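You operate a simulated robot arm through the tools that you are given. There is no shell and no other tool.

You are at the controls of a simulated two-armed robot. One attempt, no reset.

## Task
Uncover the key, plug it into the desk radio, send two strokes and switch the radio off again.
Fine: plug in while the radio is off; the cover stays on the desk. Set down upright: clear cover.

Only the result counts: the job must be done as asked and must still hold three seconds after the hand-in. Knocking over, shifting, dropping, spilling or breaking anything else fails it. A push-on lid holds only when it is set on centred and level and pressed home; a screw cap is set on level and turned clockwise until tight.

## Robot
Two 7-joint arms with two-finger parallel grippers on one trunk that stands fixed in place. Base frame: the origin is at the foot of the trunk, x ahead of it, y to its left, z up. Readings come in m, rad, newtons and seconds.
The left shoulder is at [0.07, 0.163, 1.145], the right one opposite. With the tool pointing down near the work surface each hand reaches from about 0.36 to 0.88 m from the base axis, measured 20 degrees to its own side. Payload 3.43 kg a hand.
Tool frame (each hand has its own): the origin (TCP) lies between the finger pads and is the grasp point; the fingertips stand 0.034 m ahead of it; z points along the fingers, y is the line along which they close. The gripper opens to 0.128 m. The fingers are 0.024 m wide and 0.012 m thick; the gripper's body (0.048 by 0.13 m) begins 0.096 m behind the TCP.
Orientation is told as [roll, pitch, yaw] about the base's x, y, z axes, in that order, counted from this pose: with the fingers straight down and closing along the base's y, the tool's x points along the base's -x, its y along +y and its z along -z.

## Interface
- The arms move only by the tool servo_tool. It takes "left_commands", "right_commands" or both (then of equal length, played together; a hand with none holds still); each is a list of rows, each a list of 7 numbers: the turn, a rotation vector about the tool's x, y, z in units of 180 degrees (1.0 is 180 degrees), then the shift along the tool's x, y, z in units of 300 mm (1.0 is 300 mm), then the finger opening in m, from 0 to 0.128. In form: [[wx, wy, wz, dx, dy, dz, gripper], ...]. A call has 1 to 20 rows; each row is the pose to reach, as a shift and turn from the pose commanded when the call began, along the tool's axes at that moment. A call with a number of a shift or a turn outside -1 to 1 is refused whole. Rows are played at 5 a second. More than 0.05 m and 0.15 rad between two rows, or a gripper value outside its range, and nothing of the call is played. A pose out of reach is approached as far as the arm can. The call stops where the force on the tool passes 40 N (or 10 N more than at its start, if that is more) or the arm is blocked; 0.2 s more then pass. The fingers move at their own pace (about 0.153 m/s each) and stop on an object; they squeeze with about 27 N. The grip force told is the motor's: it shows also when the fingers shut on nothing. Time passes only in rows, and 0.2 s behind the last, so rows that repeat a pose let the fingers close. It gives the time, the measured TCP pose, the force on the tool (base axes), the opening and the grip force at its end, in the units of the frame above (readings bear some noise), with the torque about the TCP (base axes, N m) and any sound that the robot's microphone picked up.
- Cameras (640 x 400 px; columns grow to the right, rows downward): "scene" is now at [0.1327, -0.0458, 1.3771]; the picture's right is [-0.46, -0.89, 0.00], its down [-0.50, 0.26, -0.83] and it looks along [0.74, -0.38, -0.56] (base axes); focal length 348 px, centre (320, 200). "left" rides on the left gripper at [0.076, 0.011, -0.16] in its tool frame; the picture's right is [-0.15, 0.99, 0.00], its down [-0.88, -0.13, -0.46] and it looks along [-0.45, -0.07, 0.89] (tool axes); focal length 234 px, centre (320, 200). "right" rides on the right gripper at [0.076, -0.011, -0.16] in its tool frame; the picture's right is [0.15, 0.99, 0.00], its down [-0.88, 0.13, -0.46] and it looks along [-0.45, 0.07, 0.89] (tool axes); focal length 234 px, centre (320, 200). There is no depth. A picture from a camera that has moved, and an enlarged one, comes with that camera's place and axes in the base frame and with its lens. The place of the scene camera against the robot may be out by one fixed shift of up to 0.012 m in any direction.
- snapshot(camera): a new picture of that camera. No time passes.
- lift_body(by): slides the trunk up (or, below 0, down) by that many m; the arms and the scene camera ride with it, the base frame stays. It gives what a move gives, with no picture.
- head_to(pan, tilt): turns the head with the scene camera to pan (to the left, within 1.501 rad either way) and tilt (down, from -0.506 to 1.204), counted from straight ahead of the robot. It gives what a move gives.
- close_up(camera, box): a new picture of the part [left, top, right, bottom] of that camera's present view, enlarged. No time passes.
- close_job(): hands the job in; it is judged then, once.

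Nothing tells you positions but the pictures and the camera data. Unless the task says otherwise, let go and move clear before handing in.

The tools are called as a command line: name --argument value ..., lists and objects as JSON in quotes. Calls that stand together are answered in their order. servo_tool: Moves the arms, as the interface text tells. Its arguments: {"type":"object","properties":{"left_commands":{"type":"array","items":{"type":"array","items":{"type":"number"}}},"right_commands":{"type":"array","items":{"type":"array","items":{"type":"number"}}}},"required":[]} The other tools are called the same way: lift_body (by) slides the trunk up or down; head_to (pan, tilt) turns the head that bears the scene camera; snapshot (camera) takes a picture; close_up (camera, box) takes an enlarged picture of a part of a camera's view; close_job () hands the job in.

At the start:

```text
time_s: 0.0
left_eef_pos: [0.6443, -0.0636, 1.0697]
left_orientation: [0.001, -0.001, 0.001]
left_force: [0.8, 0.6, 0.3]
left_wrist_torque: [-0.02, -0.02, -0.01]
left_opening: 0.1281
left_finger_force: 0.0
right_eef_pos: [0.3798, -0.4076, 1.088]
right_orientation: [0.0, 0.0, 0.001]
right_force: [0.6, 0.3, 0.3]
right_wrist_torque: [-0.04, -0.02, -0.02]
right_opening: 0.1279
right_finger_force: 0.0
trunk travel left (down, up): [-0.625, 0.315]
head pan, tilt: [-0.476, 0.593]
```

scene: 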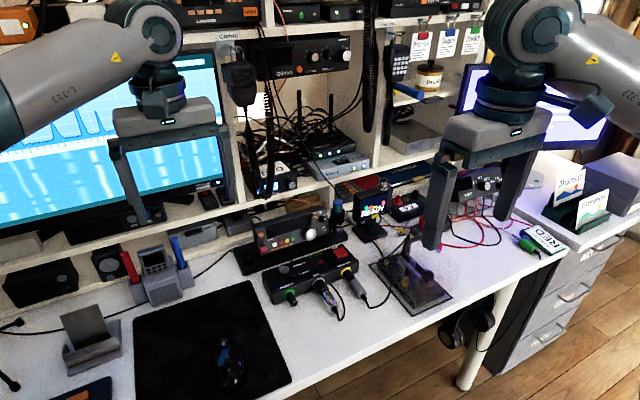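
right: 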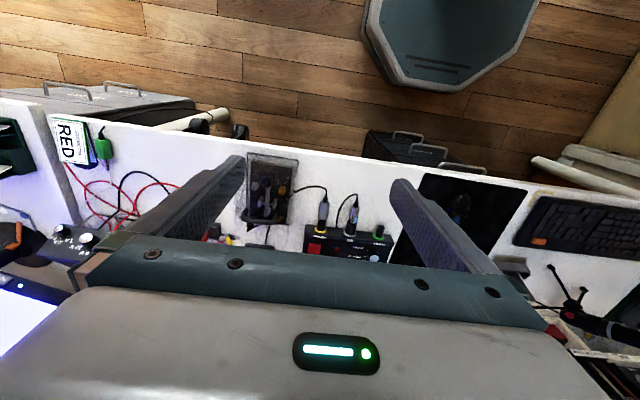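
left: 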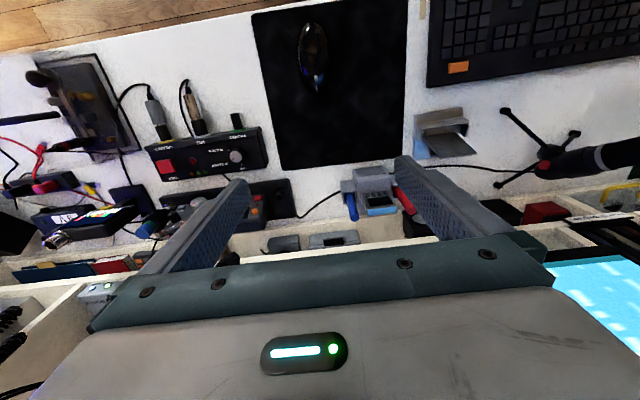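

I see a desk with a small radio box (red button, knob, plugs along its front edge) and, to its right, what looks like a morse key under a clear cover. I'll take enlarged views before moving anything.

close_up --camera "scene" --box '[220, 180, 480, 342]'

close_up --camera "left" --box '[20, 40, 300, 215]'

close_up --camera "right" --box '[200, 130, 440, 280]'

```text
2.46 times, centred on (350, 261) of scene
camera zoom: at [0.1327, -0.0458, 1.3771], right [-0.46, -0.89, 0.0], down [-0.5, 0.26, -0.83], along [0.74, -0.38, -0.56], focal length 857 px, centre (246, 50)
```

zoom: 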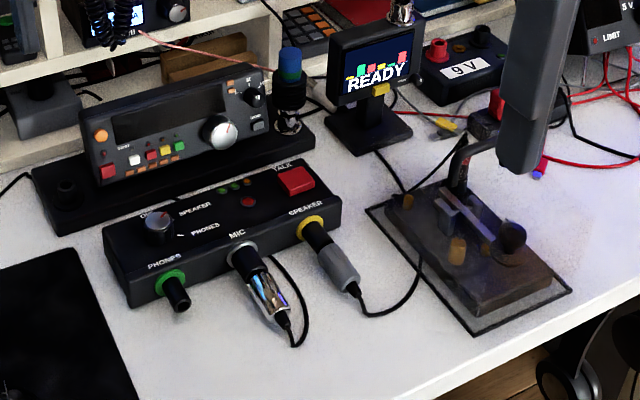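

```text
2.29 times, centred on (160, 128) of left
camera zoom: at [0.5692, -0.0524, 1.2299], right [0.15, 0.99, 0.0], down [0.88, -0.13, 0.46], along [0.45, -0.07, -0.89], focal length 535 px, centre (686, 366)
```

zoom: 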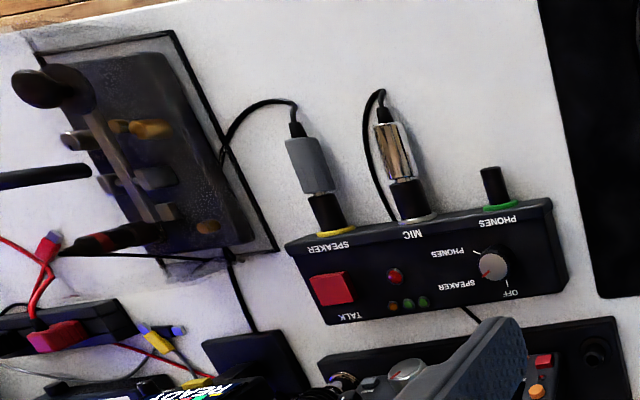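

```text
2.67 times, centred on (320, 205) of right
camera zoom: at [0.3041, -0.4194, 1.2478], right [-0.15, 0.99, 0.0], down [0.88, 0.13, 0.46], along [0.45, 0.07, -0.89], focal length 624 px, centre (320, 187)
```

zoom: 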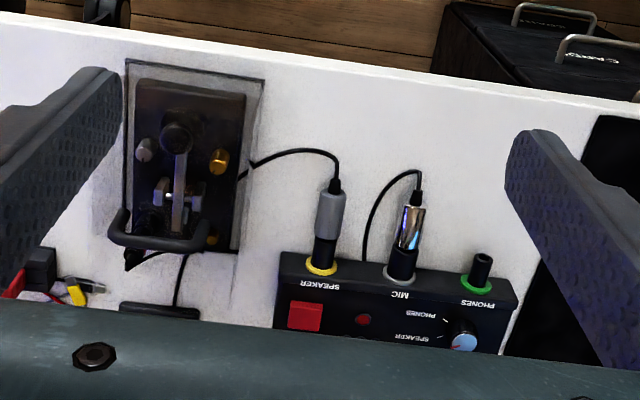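

The key sits under a clear cover with a black handle. I'll zoom in further on the jacks, the plugs, the key and the display to see which cable belongs to what.

close_up --camera "scene" --box '[255, 240, 375, 315]'

close_up --camera "scene" --box '[360, 230, 472, 320]'

close_up --camera "scene" --box '[230, 180, 430, 280]'

close_up --camera "left" --box '[130, 70, 270, 190]'

close_up --camera "right" --box '[235, 145, 335, 230]'

```text
5.33 times, centred on (315, 278) of scene
camera zoom: at [0.1327, -0.0458, 1.3771], right [-0.46, -0.89, 0.0], down [-0.5, 0.26, -0.83], along [0.74, -0.38, -0.56], focal length 1857 px, centre (347, -213)
```

zoom: 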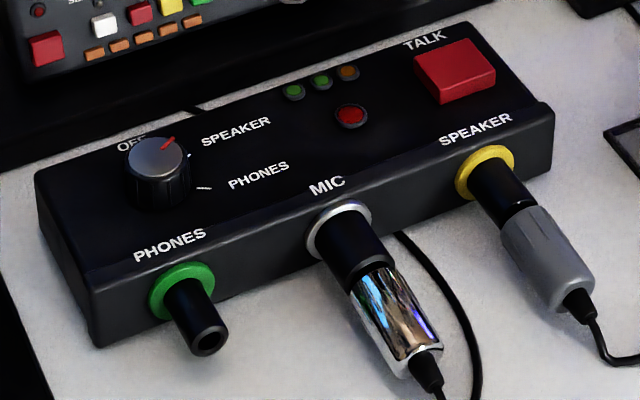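

```text
4.44 times, centred on (416, 275) of scene
camera zoom: at [0.1327, -0.0458, 1.3771], right [-0.46, -0.89, 0.0], down [-0.5, 0.26, -0.83], along [0.74, -0.38, -0.56], focal length 1548 px, centre (-107, -133)
```

zoom: 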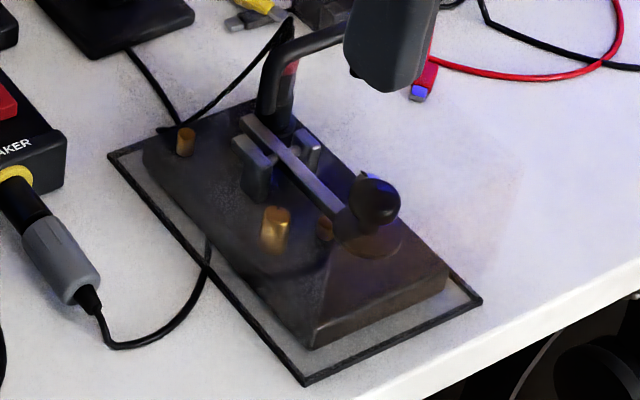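

```text
3.20 times, centred on (330, 230) of scene
camera zoom: at [0.1327, -0.0458, 1.3771], right [-0.46, -0.89, 0.0], down [-0.5, 0.26, -0.83], along [0.74, -0.38, -0.56], focal length 1114 px, centre (288, 104)
```

zoom: 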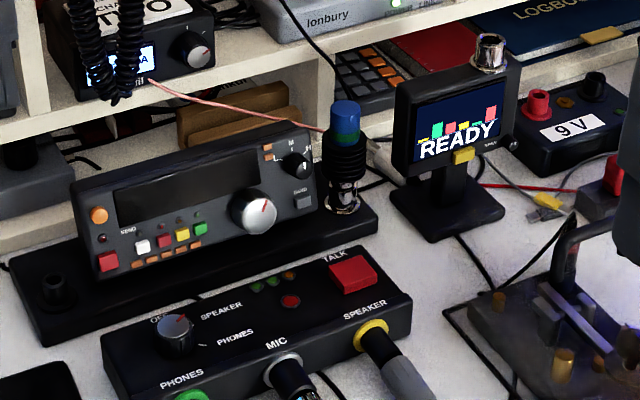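

```text
3.33 times, centred on (200, 130) of left
camera zoom: at [0.5692, -0.0524, 1.2299], right [0.15, 0.99, 0.0], down [0.88, -0.13, 0.46], along [0.45, -0.07, -0.89], focal length 781 px, centre (720, 433)
```

zoom: 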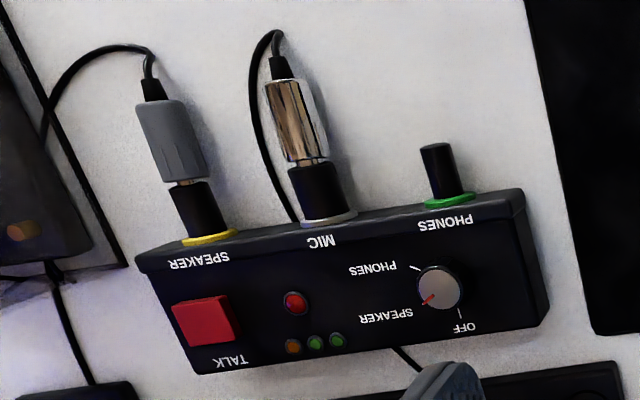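

```text
4.71 times, centred on (285, 188) of right
camera zoom: at [0.3041, -0.4194, 1.2478], right [-0.15, 0.99, 0.0], down [0.88, 0.13, 0.46], along [0.45, 0.07, -0.89], focal length 1102 px, centre (485, 259)
```

zoom: 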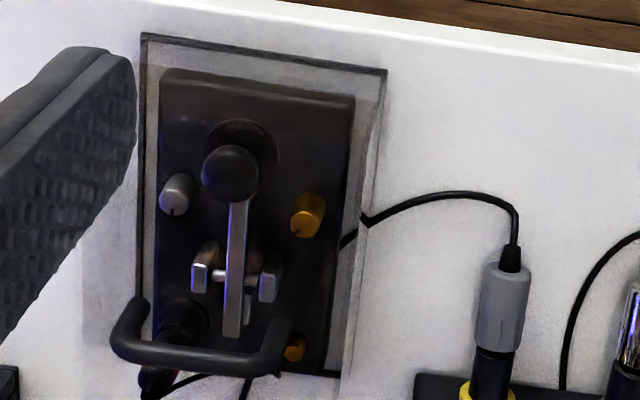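

I put the key's ball at about (0.50, -0.50, 0.81), the cover's handle bar at about (0.56, -0.50, 0.865) and the desk near z 0.735. Next I need to know which device is the desk radio and where the key's plug is, so I'm turning the head for other views.

close_up --camera "scene" --box '[230, 190, 350, 265]'

close_up --camera "scene" --box '[340, 175, 440, 240]'

close_up --camera "scene" --box '[440, 150, 580, 260]'

close_up --camera "left" --box '[0, 130, 220, 290]'

```text
5.33 times, centred on (290, 228) of scene
camera zoom: at [0.1327, -0.0458, 1.3771], right [-0.46, -0.89, 0.0], down [-0.5, 0.26, -0.83], along [0.74, -0.38, -0.56], focal length 1857 px, centre (480, 53)
```

zoom: 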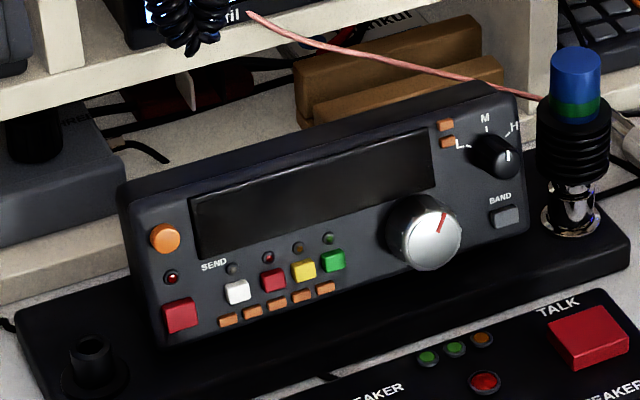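

```text
6.15 times, centred on (390, 208) of scene
camera zoom: at [0.1327, -0.0458, 1.3771], right [-0.46, -0.89, 0.0], down [-0.5, 0.26, -0.83], along [0.74, -0.38, -0.56], focal length 2143 px, centre (-111, 154)
```

zoom: 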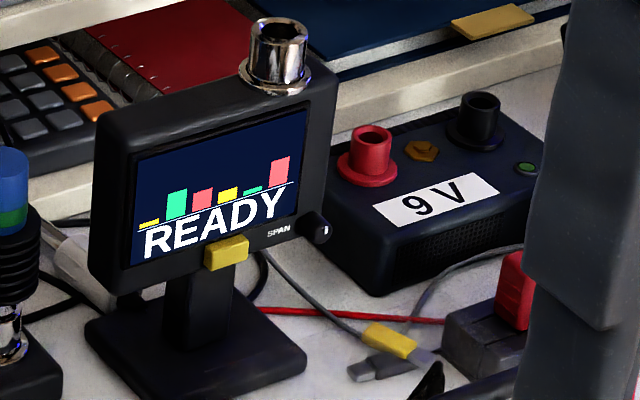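

```text
3.64 times, centred on (510, 205) of scene
camera zoom: at [0.1327, -0.0458, 1.3771], right [-0.46, -0.89, 0.0], down [-0.5, 0.26, -0.83], along [0.74, -0.38, -0.56], focal length 1266 px, centre (-371, 182)
```

zoom: 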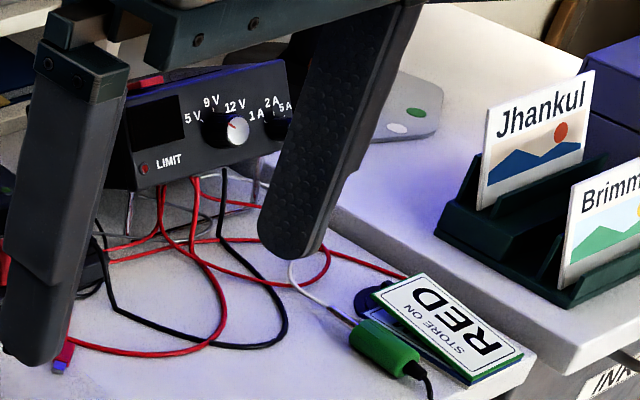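

```text
2.50 times, centred on (110, 210) of left
camera zoom: at [0.5692, -0.0524, 1.2299], right [0.15, 0.99, 0.0], down [0.88, -0.13, 0.46], along [0.45, -0.07, -0.89], focal length 585 px, centre (845, 175)
```

zoom: 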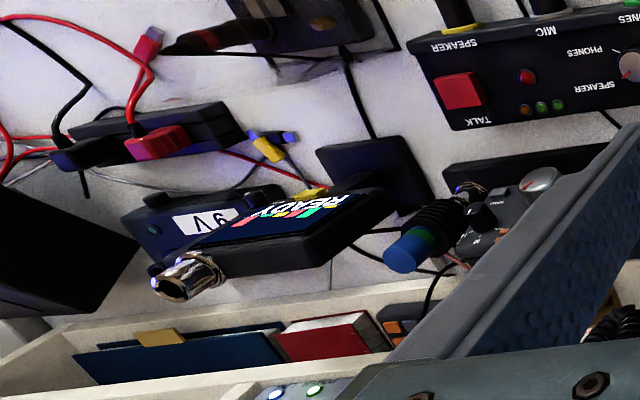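

The transceiver on the base plate with its dark display looks like the desk radio, and a plug with a red band seems to stand upright behind the key. I'm moving the right arm for a closer, unobstructed look at the key.

servo_tool --right_commands '[[0, 0, 0, -0.033, -0.075, 0.05, 0.128], [0, 0, 0, -0.067, -0.15, 0.1, 0.128], [0, 0, 0, -0.1, -0.225, 0.15, 0.128], [0, 0, 0, -0.133, -0.3, 0.2, 0.128]]'

snapshot --camera "right"

snapshot --camera "scene"

```text
time_s: 1.0
left_eef_pos: [0.6441, -0.065, 1.0709]
left_orientation: [-0.001, 0.001, 0.0]
left_force: [-1.0, 0.9, -0.4]
left_wrist_torque: [0.0, 0.0, 0.01]
left_opening: 0.1281
left_finger_force: 0.1
right_eef_pos: [0.4216, -0.499, 1.0272]
right_orientation: [0.001, -0.001, 0.0]
right_force: [0.0, 0.3, -0.2]
right_wrist_torque: [0.0, 0.0, 0.05]
right_opening: 0.1279
right_finger_force: 0.1
trunk travel left (down, up): [-0.625, 0.315]
head pan, tilt: [-0.476, 0.593]
```

```text
taken
camera right: at [0.3446, -0.5113, 1.1872], right [-0.15, 0.99, 0.0], down [0.88, 0.13, 0.46], along [0.45, 0.07, -0.89], focal length 234 px, centre (320, 200)
```

right: 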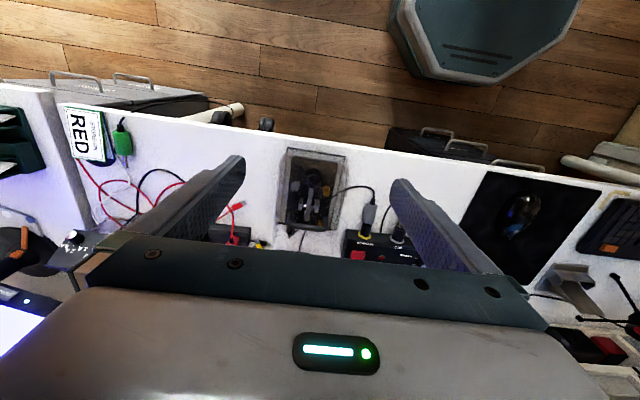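

```text
taken
camera scene: at [0.1328, -0.0466, 1.377], right [-0.46, -0.89, 0.0], down [-0.5, 0.26, -0.83], along [0.74, -0.38, -0.56], focal length 348 px, centre (320, 200)
```

scene: 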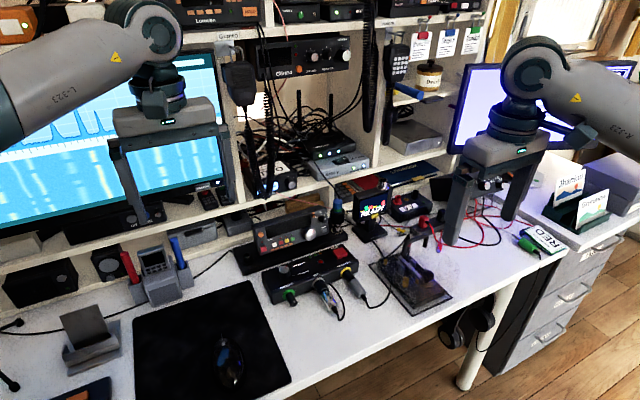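

close_up --camera "right" --box '[260, 135, 360, 250]'

close_up --camera "scene" --box '[365, 210, 465, 320]'

close_up --camera "scene" --box '[230, 60, 380, 200]'

close_up --camera "scene" --box '[110, 200, 260, 310]'

```text
3.48 times, centred on (310, 192) of right
camera zoom: at [0.3446, -0.5113, 1.1872], right [-0.15, 0.99, 0.0], down [0.88, 0.13, 0.46], along [0.45, 0.07, -0.89], focal length 814 px, centre (355, 226)
```

zoom: 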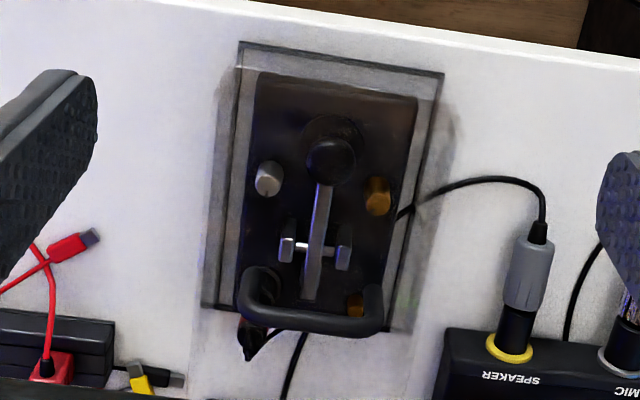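

```text
3.64 times, centred on (415, 265) of scene
camera zoom: at [0.1328, -0.0466, 1.377], right [-0.46, -0.89, 0.0], down [-0.5, 0.26, -0.83], along [0.74, -0.38, -0.56], focal length 1266 px, centre (-26, -36)
```

zoom: 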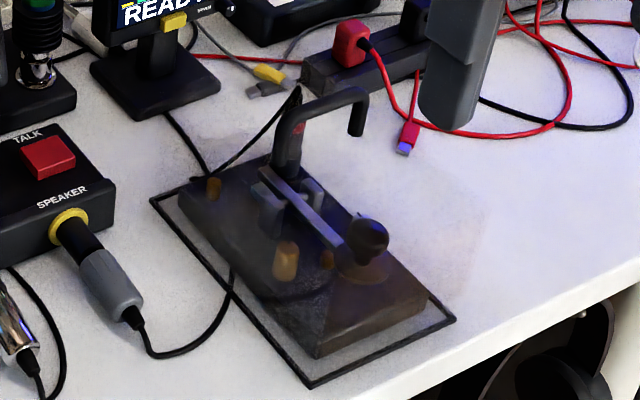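

```text
2.86 times, centred on (305, 130) of scene
camera zoom: at [0.1328, -0.0466, 1.377], right [-0.46, -0.89, 0.0], down [-0.5, 0.26, -0.83], along [0.74, -0.38, -0.56], focal length 995 px, centre (363, 400)
```

zoom: 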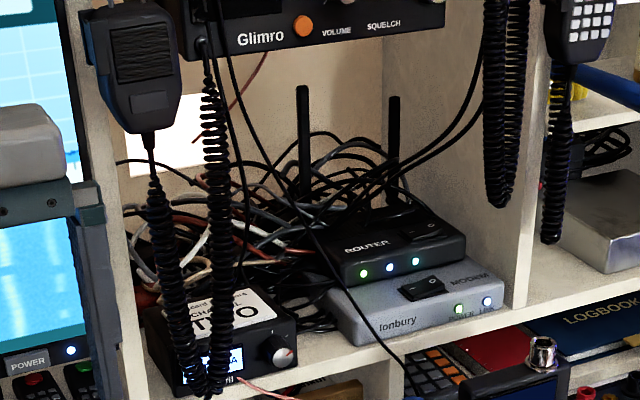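

```text
3.64 times, centred on (185, 255) of scene
camera zoom: at [0.1328, -0.0466, 1.377], right [-0.46, -0.89, 0.0], down [-0.5, 0.26, -0.83], along [0.74, -0.38, -0.56], focal length 1266 px, centre (811, 0)
```

zoom: 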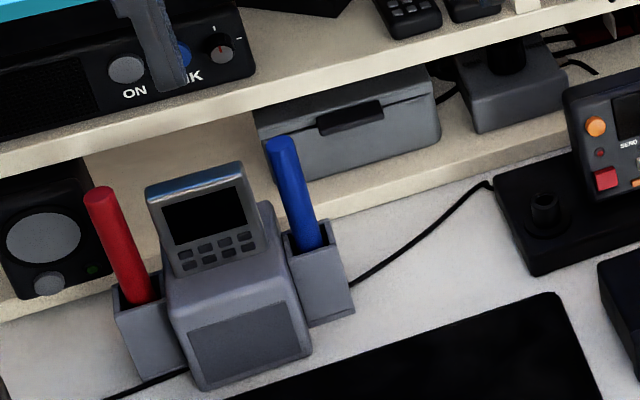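

The key's plug has a red band and stands upright at the back of the key. The base plate of the dark transceiver carries an open upright socket at about (0.763, -0.170, 0.79). I'll look with the left camera to confirm the radio's controls and socket.

servo_tool --left_commands '[[0, 0, 0, 0.05, -0.12, 0.05, 0.128], [0, 0, 0, 0.1, -0.24, 0.1, 0.128], [0, 0, 0, 0.15, -0.36, 0.15, 0.128]]'

snapshot --camera "left"

close_up --camera "left" --box '[220, 120, 400, 250]'

```text
time_s: 1.8
left_eef_pos: [0.6006, -0.1738, 1.0253]
left_orientation: [0.001, 0.0, 0.002]
left_force: [-0.3, 0.1, 0.2]
left_wrist_torque: [0.01, -0.03, 0.02]
left_opening: 0.128
left_finger_force: 0.0
right_eef_pos: [0.4195, -0.499, 1.0276]
right_orientation: [0.002, -0.001, -0.001]
right_force: [0.5, 0.2, 0.3]
right_wrist_torque: [0.03, 0.03, -0.02]
right_opening: 0.128
right_finger_force: 0.0
trunk travel left (down, up): [-0.625, 0.315]
head pan, tilt: [-0.476, 0.593]
```

```text
taken
camera left: at [0.5242, -0.1621, 1.1853], right [0.15, 0.99, 0.0], down [0.88, -0.13, 0.46], along [0.45, -0.07, -0.89], focal length 234 px, centre (320, 200)
```

left: 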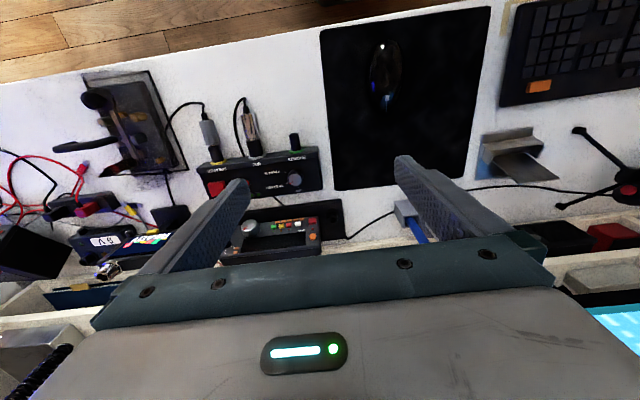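

```text
3.08 times, centred on (310, 185) of left
camera zoom: at [0.5242, -0.1621, 1.1853], right [0.15, 0.99, 0.0], down [0.88, -0.13, 0.46], along [0.45, -0.07, -0.89], focal length 720 px, centre (351, 246)
```

zoom: 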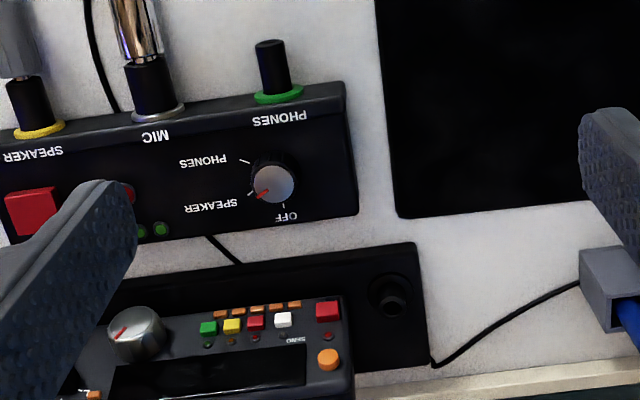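

The base plate's open socket is visible beside the transceiver. I'm zooming in tightly on the radio's front panel and the base for labels.

close_up --camera "scene" --box '[240, 225, 300, 265]'

close_up --camera "scene" --box '[290, 205, 340, 245]'

close_up --camera "left" --box '[290, 180, 350, 230]'

close_up --camera "scene" --box '[260, 255, 320, 295]'

close_up --camera "left" --box '[45, 60, 195, 210]'

```text
10.00 times, centred on (270, 245) of scene
camera zoom: at [0.1323, -0.0474, 1.3771], right [-0.46, -0.89, 0.0], down [-0.5, 0.26, -0.83], along [0.74, -0.38, -0.56], focal length 3483 px, centre (820, -250)
```

zoom: 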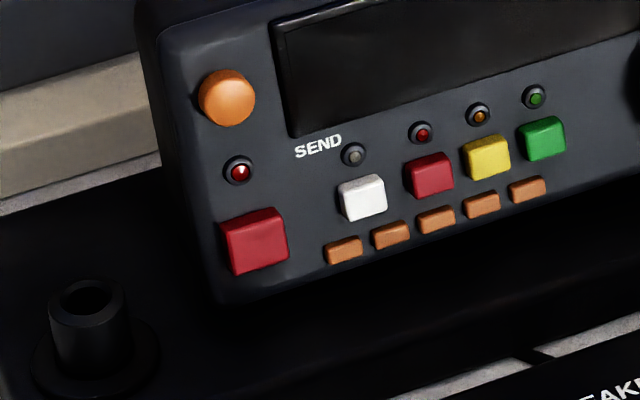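

```text
10.00 times, centred on (315, 225) of scene
camera zoom: at [0.1323, -0.0474, 1.3771], right [-0.46, -0.89, 0.0], down [-0.5, 0.26, -0.83], along [0.74, -0.38, -0.56], focal length 3483 px, centre (370, -50)
```

zoom: 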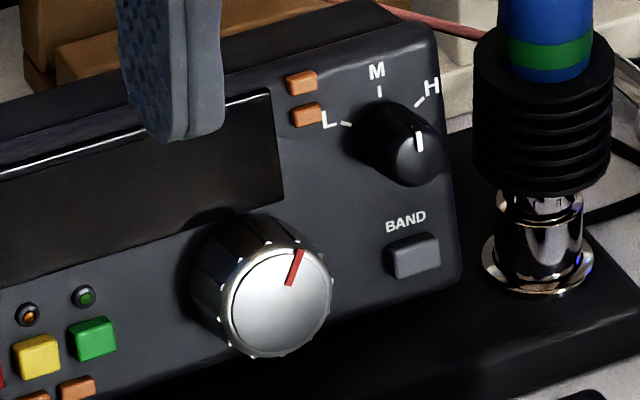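

```text
8.00 times, centred on (320, 205) of left
camera zoom: at [0.5242, -0.1621, 1.1853], right [0.15, 0.99, 0.0], down [0.88, -0.13, 0.46], along [0.45, -0.07, -0.89], focal length 1873 px, centre (320, 160)
```

zoom: 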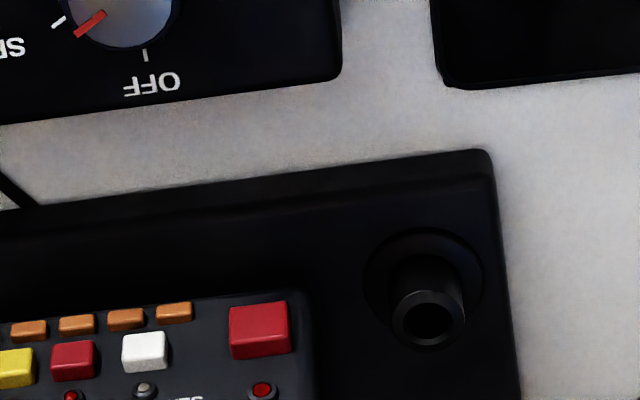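

```text
10.00 times, centred on (290, 275) of scene
camera zoom: at [0.1323, -0.0474, 1.3771], right [-0.46, -0.89, 0.0], down [-0.5, 0.26, -0.83], along [0.74, -0.38, -0.56], focal length 3483 px, centre (620, -550)
```

zoom: 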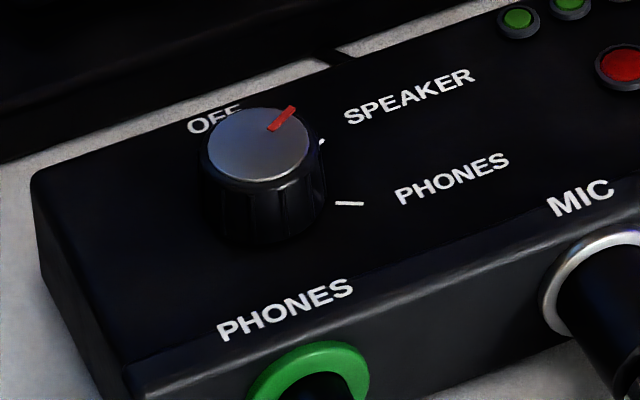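

```text
2.67 times, centred on (120, 135) of left
camera zoom: at [0.5242, -0.1621, 1.1853], right [0.15, 0.99, 0.0], down [0.88, -0.13, 0.46], along [0.45, -0.07, -0.89], focal length 624 px, centre (853, 373)
```

zoom: 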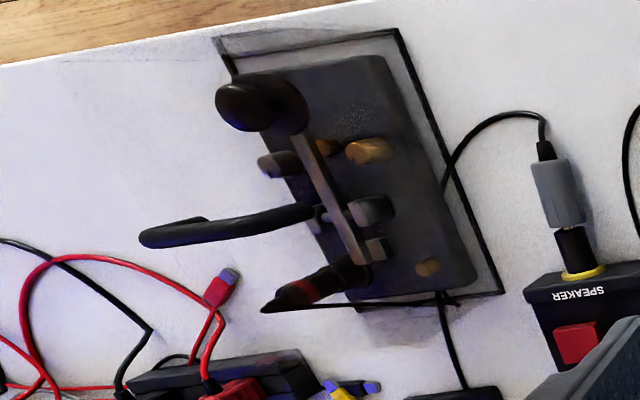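

The plug stands upright at the rear of the key with its cable coming out of its top. To learn how power switches look here, I'll check the labels on the other radios.

head_to --pan -0.3 --tilt 0.2

snapshot --camera "scene"

```text
time_s: 2.7
left_eef_pos: [0.5995, -0.1721, 1.0256]
left_orientation: [0.001, -0.001, 0.0]
left_force: [-0.3, 0.0, -0.3]
left_wrist_torque: [0.04, 0.0, -0.01]
left_opening: 0.1278
left_finger_force: 0.0
right_eef_pos: [0.4189, -0.4992, 1.0284]
right_orientation: [-0.001, -0.001, 0.0]
right_force: [0.8, 1.0, 0.2]
right_wrist_torque: [-0.01, 0.02, -0.04]
right_opening: 0.1281
right_finger_force: 0.0
trunk travel left (down, up): [-0.625, 0.315]
head pan, tilt: [-0.3, 0.201]
```

```text
taken
camera scene: at [0.1429, -0.0329, 1.4131], right [-0.3, -0.96, 0.0], down [-0.19, 0.06, -0.98], along [0.94, -0.29, -0.2], focal length 348 px, centre (320, 200)
```

scene: 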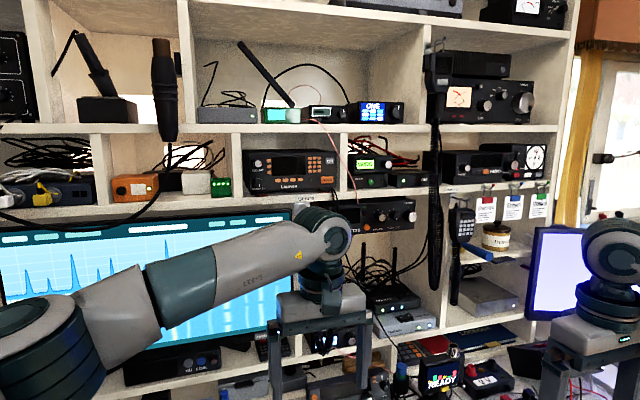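

close_up --camera "scene" --box '[230, 140, 440, 250]'

close_up --camera "scene" --box '[430, 50, 570, 190]'

close_up --camera "scene" --box '[450, 185, 560, 260]'

close_up --camera "scene" --box '[190, 60, 430, 140]'

close_up --camera "scene" --box '[0, 130, 240, 220]'

```text
3.05 times, centred on (335, 195) of scene
camera zoom: at [0.1429, -0.0329, 1.4131], right [-0.3, -0.96, 0.0], down [-0.19, 0.06, -0.98], along [0.94, -0.29, -0.2], focal length 1061 px, centre (274, 215)
```

zoom: 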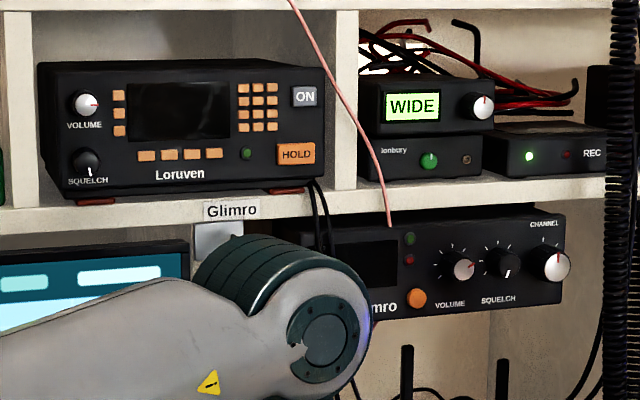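

```text
2.86 times, centred on (500, 120) of scene
camera zoom: at [0.1429, -0.0329, 1.4131], right [-0.3, -0.96, 0.0], down [-0.19, 0.06, -0.98], along [0.94, -0.29, -0.2], focal length 995 px, centre (-194, 429)
```

zoom: 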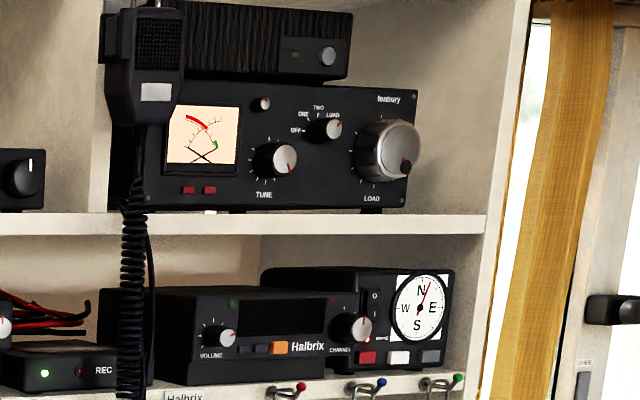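

```text
5.33 times, centred on (505, 222) of scene
camera zoom: at [0.1429, -0.0329, 1.4131], right [-0.3, -0.96, 0.0], down [-0.19, 0.06, -0.98], along [0.94, -0.29, -0.2], focal length 1857 px, centre (-667, 80)
```

zoom: 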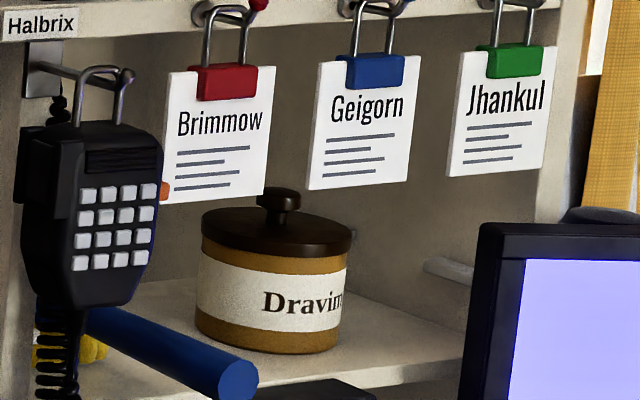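

```text
2.67 times, centred on (310, 100) of scene
camera zoom: at [0.1429, -0.0329, 1.4131], right [-0.3, -0.96, 0.0], down [-0.19, 0.06, -0.98], along [0.94, -0.29, -0.2], focal length 929 px, centre (347, 467)
```

zoom: 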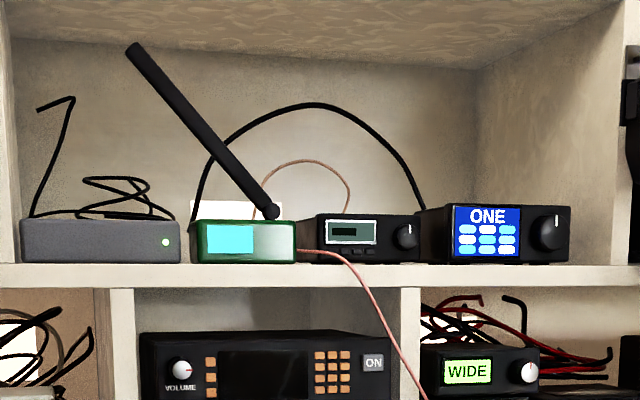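

```text
2.67 times, centred on (120, 175) of scene
camera zoom: at [0.1429, -0.0329, 1.4131], right [-0.3, -0.96, 0.0], down [-0.19, 0.06, -0.98], along [0.94, -0.29, -0.2], focal length 929 px, centre (853, 267)
```

zoom: 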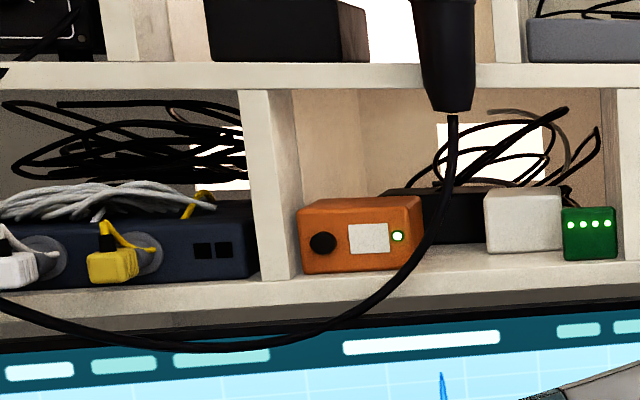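

Orange buttons appear to be the usual power control on these radios. Next I need a free patch of desk for the cover, so I'm swinging the right hand over the area to the right of the key.

head_to --pan -0.75 --tilt 0.75

servo_tool --right_commands '[[0, 0, 0, 0, -0.16, -0.03, 0.128], [0, 0, 0, 0, -0.32, -0.06, 0.128], [0, 0, 0, 0, -0.48, -0.1, 0.128], [0, 0, 0, 0, -0.6, -0.13, 0.128]]'

snapshot --camera "right"

snapshot --camera "scene"

```text
time_s: 3.6
left_eef_pos: [0.6, -0.1723, 1.0266]
left_orientation: [-0.001, 0.001, 0.001]
left_force: [-0.2, -0.4, 0.5]
left_wrist_torque: [0.0, -0.03, 0.0]
left_opening: 0.128
left_finger_force: 0.0
right_eef_pos: [0.4206, -0.4984, 1.0275]
right_orientation: [0.0, -0.001, 0.0]
right_force: [-0.3, -0.3, -0.3]
right_wrist_torque: [0.0, 0.0, 0.02]
right_opening: 0.1279
right_finger_force: 0.0
trunk travel left (down, up): [-0.625, 0.315]
head pan, tilt: [-0.75, 0.75]
```

```text
time_s: 4.6
left_eef_pos: [0.5989, -0.1717, 1.0256]
left_orientation: [-0.001, 0.0, 0.001]
left_force: [0.0, -0.4, 0.6]
left_wrist_torque: [0.01, -0.01, -0.01]
left_opening: 0.1279
left_finger_force: 0.1
right_eef_pos: [0.4217, -0.6587, 1.0648]
right_orientation: [0.0, 0.001, -0.003]
right_force: [-0.1, 0.3, -0.5]
right_wrist_torque: [0.0, 0.01, -0.01]
right_opening: 0.1281
right_finger_force: 0.0
right hand out of reach, approached as far as the arm can: row 4
trunk travel left (down, up): [-0.625, 0.315]
head pan, tilt: [-0.75, 0.75]
```

```text
taken
camera right: at [0.3454, -0.6715, 1.2231], right [-0.15, 0.99, 0.0], down [0.88, 0.13, 0.46], along [0.45, 0.07, -0.89], focal length 234 px, centre (320, 200)
```

right: 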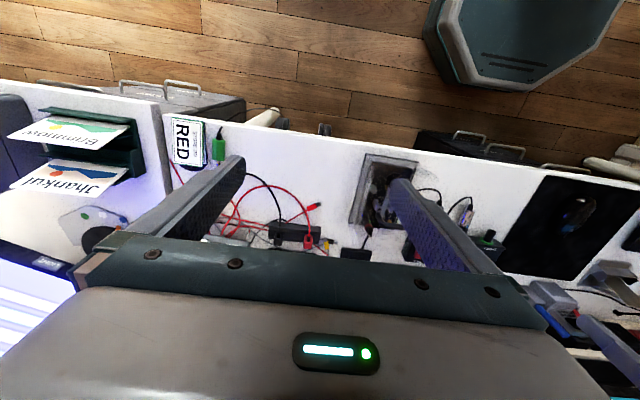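

```text
taken
camera scene: at [0.1139, -0.0614, 1.3636], right [-0.68, -0.73, 0.0], down [-0.5, 0.47, -0.73], along [0.53, -0.5, -0.68], focal length 348 px, centre (320, 200)
```

scene: 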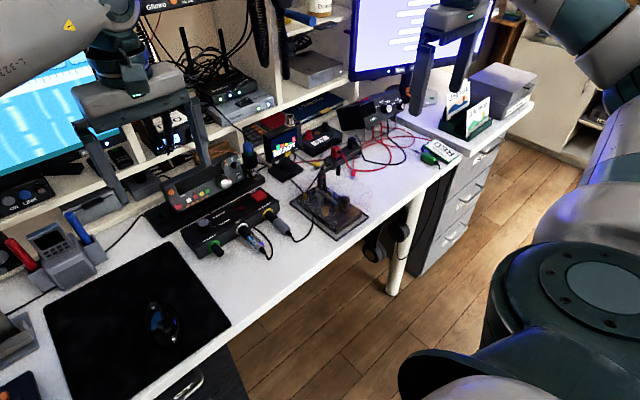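

close_up --camera "scene" --box '[280, 110, 470, 250]'

close_up --camera "right" --box '[160, 110, 400, 260]'

```text
2.86 times, centred on (375, 180) of scene
camera zoom: at [0.1139, -0.0614, 1.3636], right [-0.68, -0.73, 0.0], down [-0.5, 0.47, -0.73], along [0.53, -0.5, -0.68], focal length 995 px, centre (163, 257)
```

zoom: 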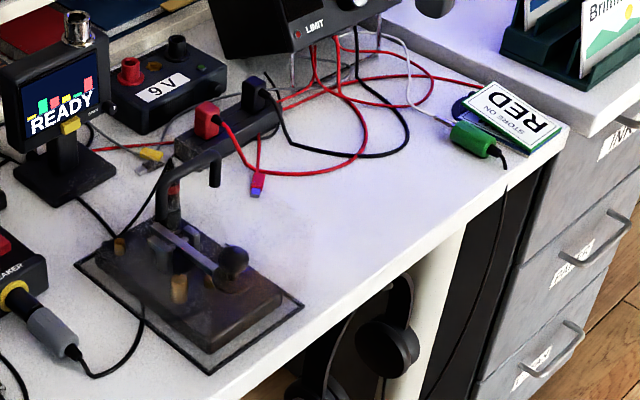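

```text
2.67 times, centred on (280, 185) of right
camera zoom: at [0.3454, -0.6715, 1.2231], right [-0.15, 0.99, 0.0], down [0.88, 0.13, 0.46], along [0.45, 0.07, -0.89], focal length 624 px, centre (427, 240)
```

zoom: 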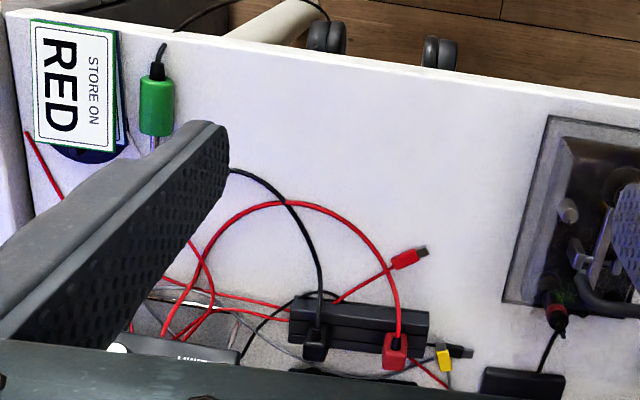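

The bare desk right of the key is free from x 0.45 to about 0.58 for y from -0.56 to -0.74. Turned lengthwise along y, the cover should fit there, centred near (0.515, -0.65). I'm bringing the right hand back over the key, turned 90° to line up with the handle bar.

servo_tool --right_commands '[[0, 0, 0.0, -0.07, 0.12, 0.05, 0.128], [0, 0, 0.045, -0.14, 0.24, 0.08, 0.128], [0, 0, 0.09, -0.22, 0.36, 0.1, 0.128], [0, 0, 0.135, -0.3, 0.48, 0.12, 0.128], [0, 0, 0.18, -0.38, 0.53, 0.14, 0.128], [0, 0, 0.225, -0.45, 0.53, 0.16, 0.128], [0, 0, 0.27, -0.46, 0.53, 0.18, 0.128], [0, 0, 0.315, -0.47, 0.53, 0.2, 0.128], [0, 0, 0.36, -0.47, 0.53, 0.2, 0.128], [0, 0, 0.405, -0.47, 0.53, 0.2, 0.128], [0, 0, 0.45, -0.47, 0.53, 0.2, 0.128], [0, 0, 0.5, -0.47, 0.53, 0.2, 0.128]]'

snapshot --camera "right"

snapshot --camera "scene"

```text
refused: row 12 steps farther than a row can; nothing moved
```

```text
taken
camera right: at [0.3454, -0.6715, 1.2231], right [-0.15, 0.99, 0.0], down [0.88, 0.13, 0.46], along [0.45, 0.07, -0.89], focal length 234 px, centre (320, 200)
```

right: 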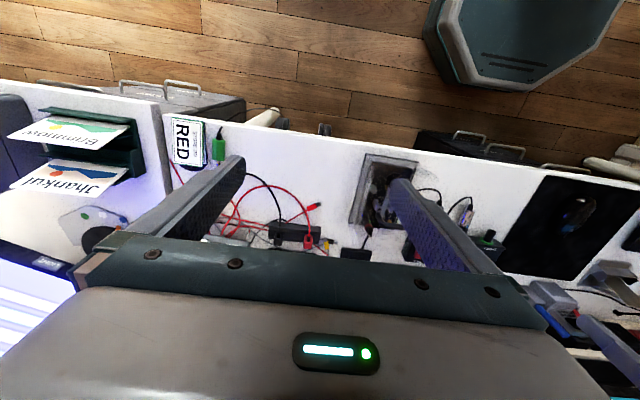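

```text
taken
camera scene: at [0.1139, -0.0614, 1.3636], right [-0.68, -0.73, 0.0], down [-0.5, 0.47, -0.73], along [0.53, -0.5, -0.68], focal length 348 px, centre (320, 200)
```

scene: 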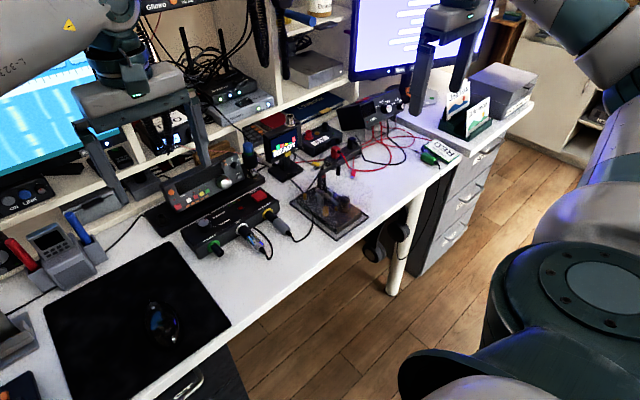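

The last row's turn step was slightly too large, so nothing moved. Repeating with smaller turns.

servo_tool --right_commands '[[0, 0, 0.0, -0.07, 0.12, 0.05, 0.128], [0, 0, 0.045, -0.14, 0.24, 0.08, 0.128], [0, 0, 0.09, -0.22, 0.36, 0.1, 0.128], [0, 0, 0.135, -0.3, 0.48, 0.12, 0.128], [0, 0, 0.18, -0.38, 0.53, 0.14, 0.128], [0, 0, 0.225, -0.45, 0.53, 0.16, 0.128], [0, 0, 0.27, -0.46, 0.53, 0.18, 0.128], [0, 0, 0.315, -0.47, 0.53, 0.2, 0.128], [0, 0, 0.36, -0.47, 0.53, 0.2, 0.128], [0, 0, 0.405, -0.47, 0.53, 0.2, 0.128], [0, 0, 0.45, -0.47, 0.53, 0.2, 0.128], [0, 0, 0.495, -0.47, 0.53, 0.2, 0.128], [0, 0, 0.5, -0.47, 0.53, 0.2, 0.128]]'

snapshot --camera "right"

snapshot --camera "scene"

```text
time_s: 7.4
left_eef_pos: [0.6003, -0.1726, 1.0258]
left_orientation: [0.0, 0.0, 0.0]
left_force: [0.0, -0.2, -0.3]
left_wrist_torque: [0.01, 0.03, 0.0]
left_opening: 0.1278
left_finger_force: 0.0
right_eef_pos: [0.5612, -0.5008, 1.0028]
right_orientation: [0.001, -0.001, -1.571]
right_force: [0.6, 0.2, 1.0]
right_wrist_torque: [0.03, 0.0, -0.01]
right_opening: 0.128
right_finger_force: 0.0
trunk travel left (down, up): [-0.625, 0.315]
head pan, tilt: [-0.75, 0.75]
```

```text
taken
camera right: at [0.5502, -0.4248, 1.1621], right [0.99, 0.14, 0.0], down [0.13, -0.88, 0.46], along [0.07, -0.45, -0.89], focal length 234 px, centre (320, 200)
```

right: 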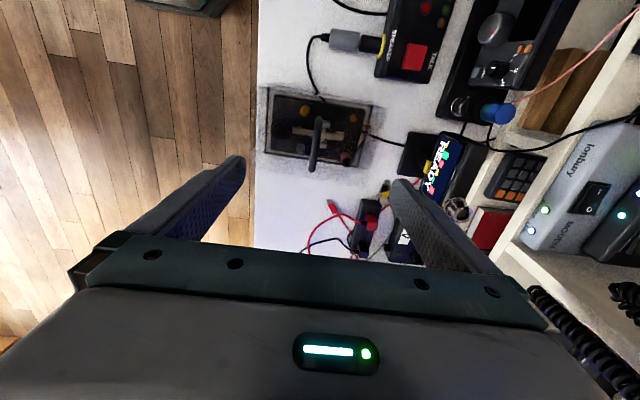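

```text
taken
camera scene: at [0.1146, -0.0618, 1.3635], right [-0.68, -0.73, 0.0], down [-0.5, 0.47, -0.73], along [0.53, -0.5, -0.68], focal length 348 px, centre (320, 200)
```

scene: 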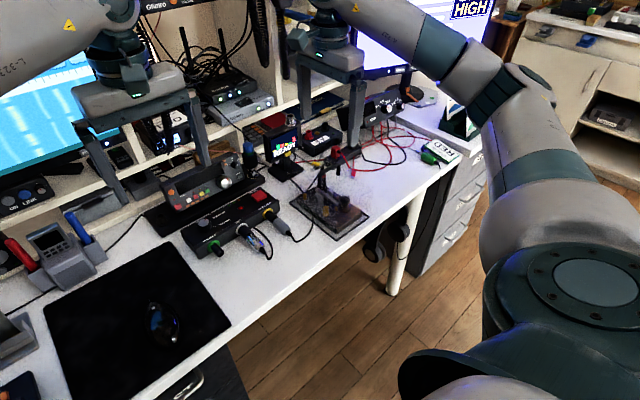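

The right hand is above the handle at (0.561, -0.501), turned so it closes along x. I'm zooming in from here to measure the handle's position and the cover's height.

close_up --camera "right" --box '[250, 75, 400, 185]'

close_up --camera "scene" --box '[280, 150, 380, 245]'

```text
3.64 times, centred on (325, 130) of right
camera zoom: at [0.5502, -0.4248, 1.1621], right [0.99, 0.14, 0.0], down [0.13, -0.88, 0.46], along [0.07, -0.45, -0.89], focal length 852 px, centre (302, 454)
```

zoom: 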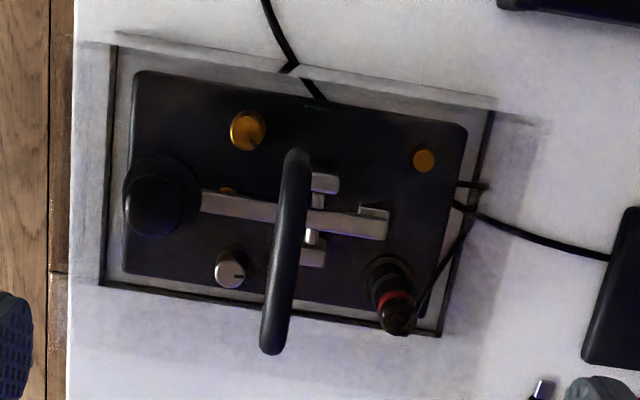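

```text
4.21 times, centred on (330, 198) of scene
camera zoom: at [0.1146, -0.0618, 1.3635], right [-0.68, -0.73, 0.0], down [-0.5, 0.47, -0.73], along [0.53, -0.5, -0.68], focal length 1466 px, centre (278, 210)
```

zoom: 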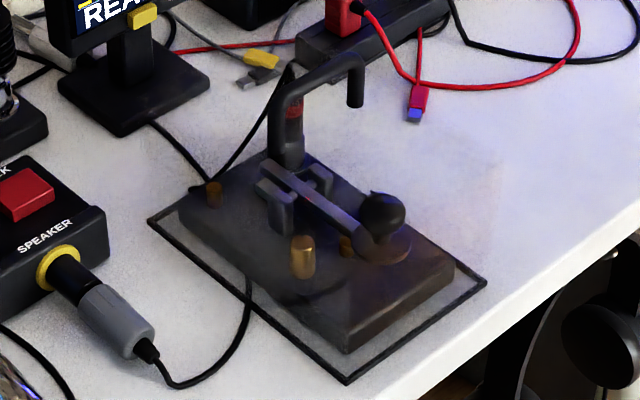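

The handle bar is centred near (0.555, -0.500, 0.869), the cover top is near z 0.84 and its flange spans about 0.175 × 0.112 m. Before grasping anything, I'll do a dry run to check the set-down pose is reachable.

servo_tool --right_commands '[[0, 0, -0.04, -0.04, -0.012, 0, 0.128], [0, 0, -0.083, -0.08, -0.025, 0, 0.128], [0, 0, -0.125, -0.12, -0.038, 0.0, 0.128], [0, 0, -0.167, -0.17, -0.05, 0.0, 0.128], [0, 0, -0.208, -0.21, -0.064, 0.0, 0.128], [0, 0, -0.25, -0.25, -0.077, 0, 0.128], [0, 0, -0.292, -0.29, -0.09, 0, 0.128], [0, 0, -0.333, -0.33, -0.102, 0, 0.128], [0, 0, -0.375, -0.37, -0.115, 0, 0.128], [0, 0, -0.417, -0.41, -0.128, 0.0, 0.128], [0, 0, -0.458, -0.455, -0.141, 0.0, 0.128], [0, 0, -0.5, -0.497, -0.154, 0.0, 0.128], [0, 0, -0.5, -0.497, -0.154, 0.15, 0.128], [0, 0, -0.5, -0.497, -0.154, 0.3, 0.128]]'

snapshot --camera "right"

```text
time_s: 10.4
left_eef_pos: [0.6009, -0.1744, 1.0252]
left_orientation: [0.003, -0.001, 0.0]
left_force: [0.4, -0.3, 0.2]
left_wrist_torque: [0.06, 0.03, 0.01]
left_opening: 0.128
left_finger_force: 0.0
right_eef_pos: [0.517, -0.6464, 0.9133]
right_orientation: [0.0, 0.0, -0.005]
right_force: [-0.3, -0.9, -1.2]
right_wrist_torque: [0.04, 0.03, -0.02]
right_opening: 0.1281
right_finger_force: 0.1
right hand out of reach, approached as far as the arm can: row 12
trunk travel left (down, up): [-0.625, 0.315]
head pan, tilt: [-0.75, 0.75]
```

```text
taken
camera right: at [0.4404, -0.6589, 1.0715], right [-0.14, 0.99, 0.0], down [0.88, 0.13, 0.46], along [0.45, 0.06, -0.89], focal length 234 px, centre (320, 200)
```

right: 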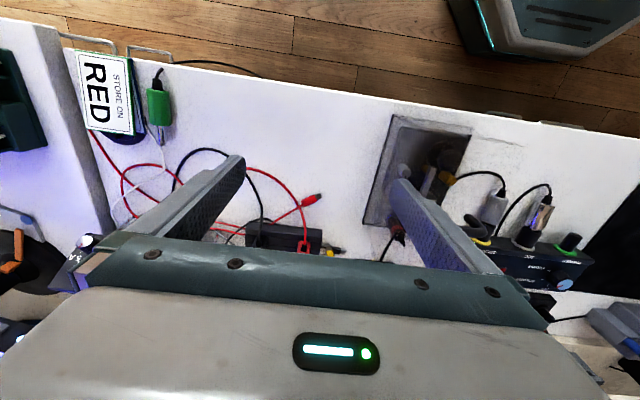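

The set-down pose is reachable at about (0.517, -0.646). Now I'm returning above the handle with the grasp orientation.

servo_tool --right_commands '[[0, 0, 0, 0, 0, -0.15, 0.1], [0, 0, 0, 0, 0, -0.3, 0.07], [0, 0, 0.04, -0.01, 0.04, -0.3, 0.07], [0, 0, 0.083, -0.021, 0.08, -0.3, 0.07], [0, 0, 0.125, -0.032, 0.12, -0.3, 0.07], [0, 0, 0.167, -0.042, 0.165, -0.3, 0.07], [0, 0, 0.208, -0.053, 0.205, -0.3, 0.07], [0, 0, 0.25, -0.064, 0.245, -0.3, 0.07], [0, 0, 0.292, -0.075, 0.285, -0.3, 0.07], [0, 0, 0.333, -0.085, 0.325, -0.3, 0.07], [0, 0, 0.375, -0.096, 0.37, -0.3, 0.07], [0, 0, 0.417, -0.107, 0.41, -0.3, 0.07], [0, 0, 0.458, -0.117, 0.45, -0.3, 0.07], [0, 0, 0.5, -0.128, 0.492, -0.3, 0.07]]'

close_up --camera "right" --box '[240, 60, 420, 190]'

```text
time_s: 13.4
left_eef_pos: [0.5994, -0.1721, 1.0268]
left_orientation: [0.001, 0.0, -0.001]
left_force: [0.1, 0.6, 0.1]
left_wrist_torque: [0.0, -0.01, -0.03]
left_opening: 0.1279
left_finger_force: 0.1
right_eef_pos: [0.5545, -0.5014, 1.0016]
right_orientation: [-0.002, 0.0, -1.574]
right_force: [-0.1, -1.0, 0.0]
right_wrist_torque: [0.0, 0.0, 0.02]
right_opening: 0.0701
right_finger_force: 0.1
right hand out of reach, approached as far as the arm can: row 1, 2
trunk travel left (down, up): [-0.625, 0.315]
head pan, tilt: [-0.75, 0.75]
```

```text
3.08 times, centred on (330, 125) of right
camera zoom: at [0.5428, -0.426, 1.1618], right [0.99, 0.14, 0.0], down [0.13, -0.88, 0.46], along [0.06, -0.45, -0.89], focal length 720 px, centre (289, 431)
```

zoom: 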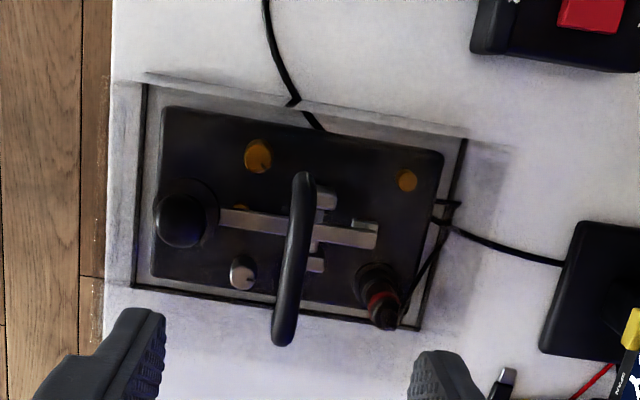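

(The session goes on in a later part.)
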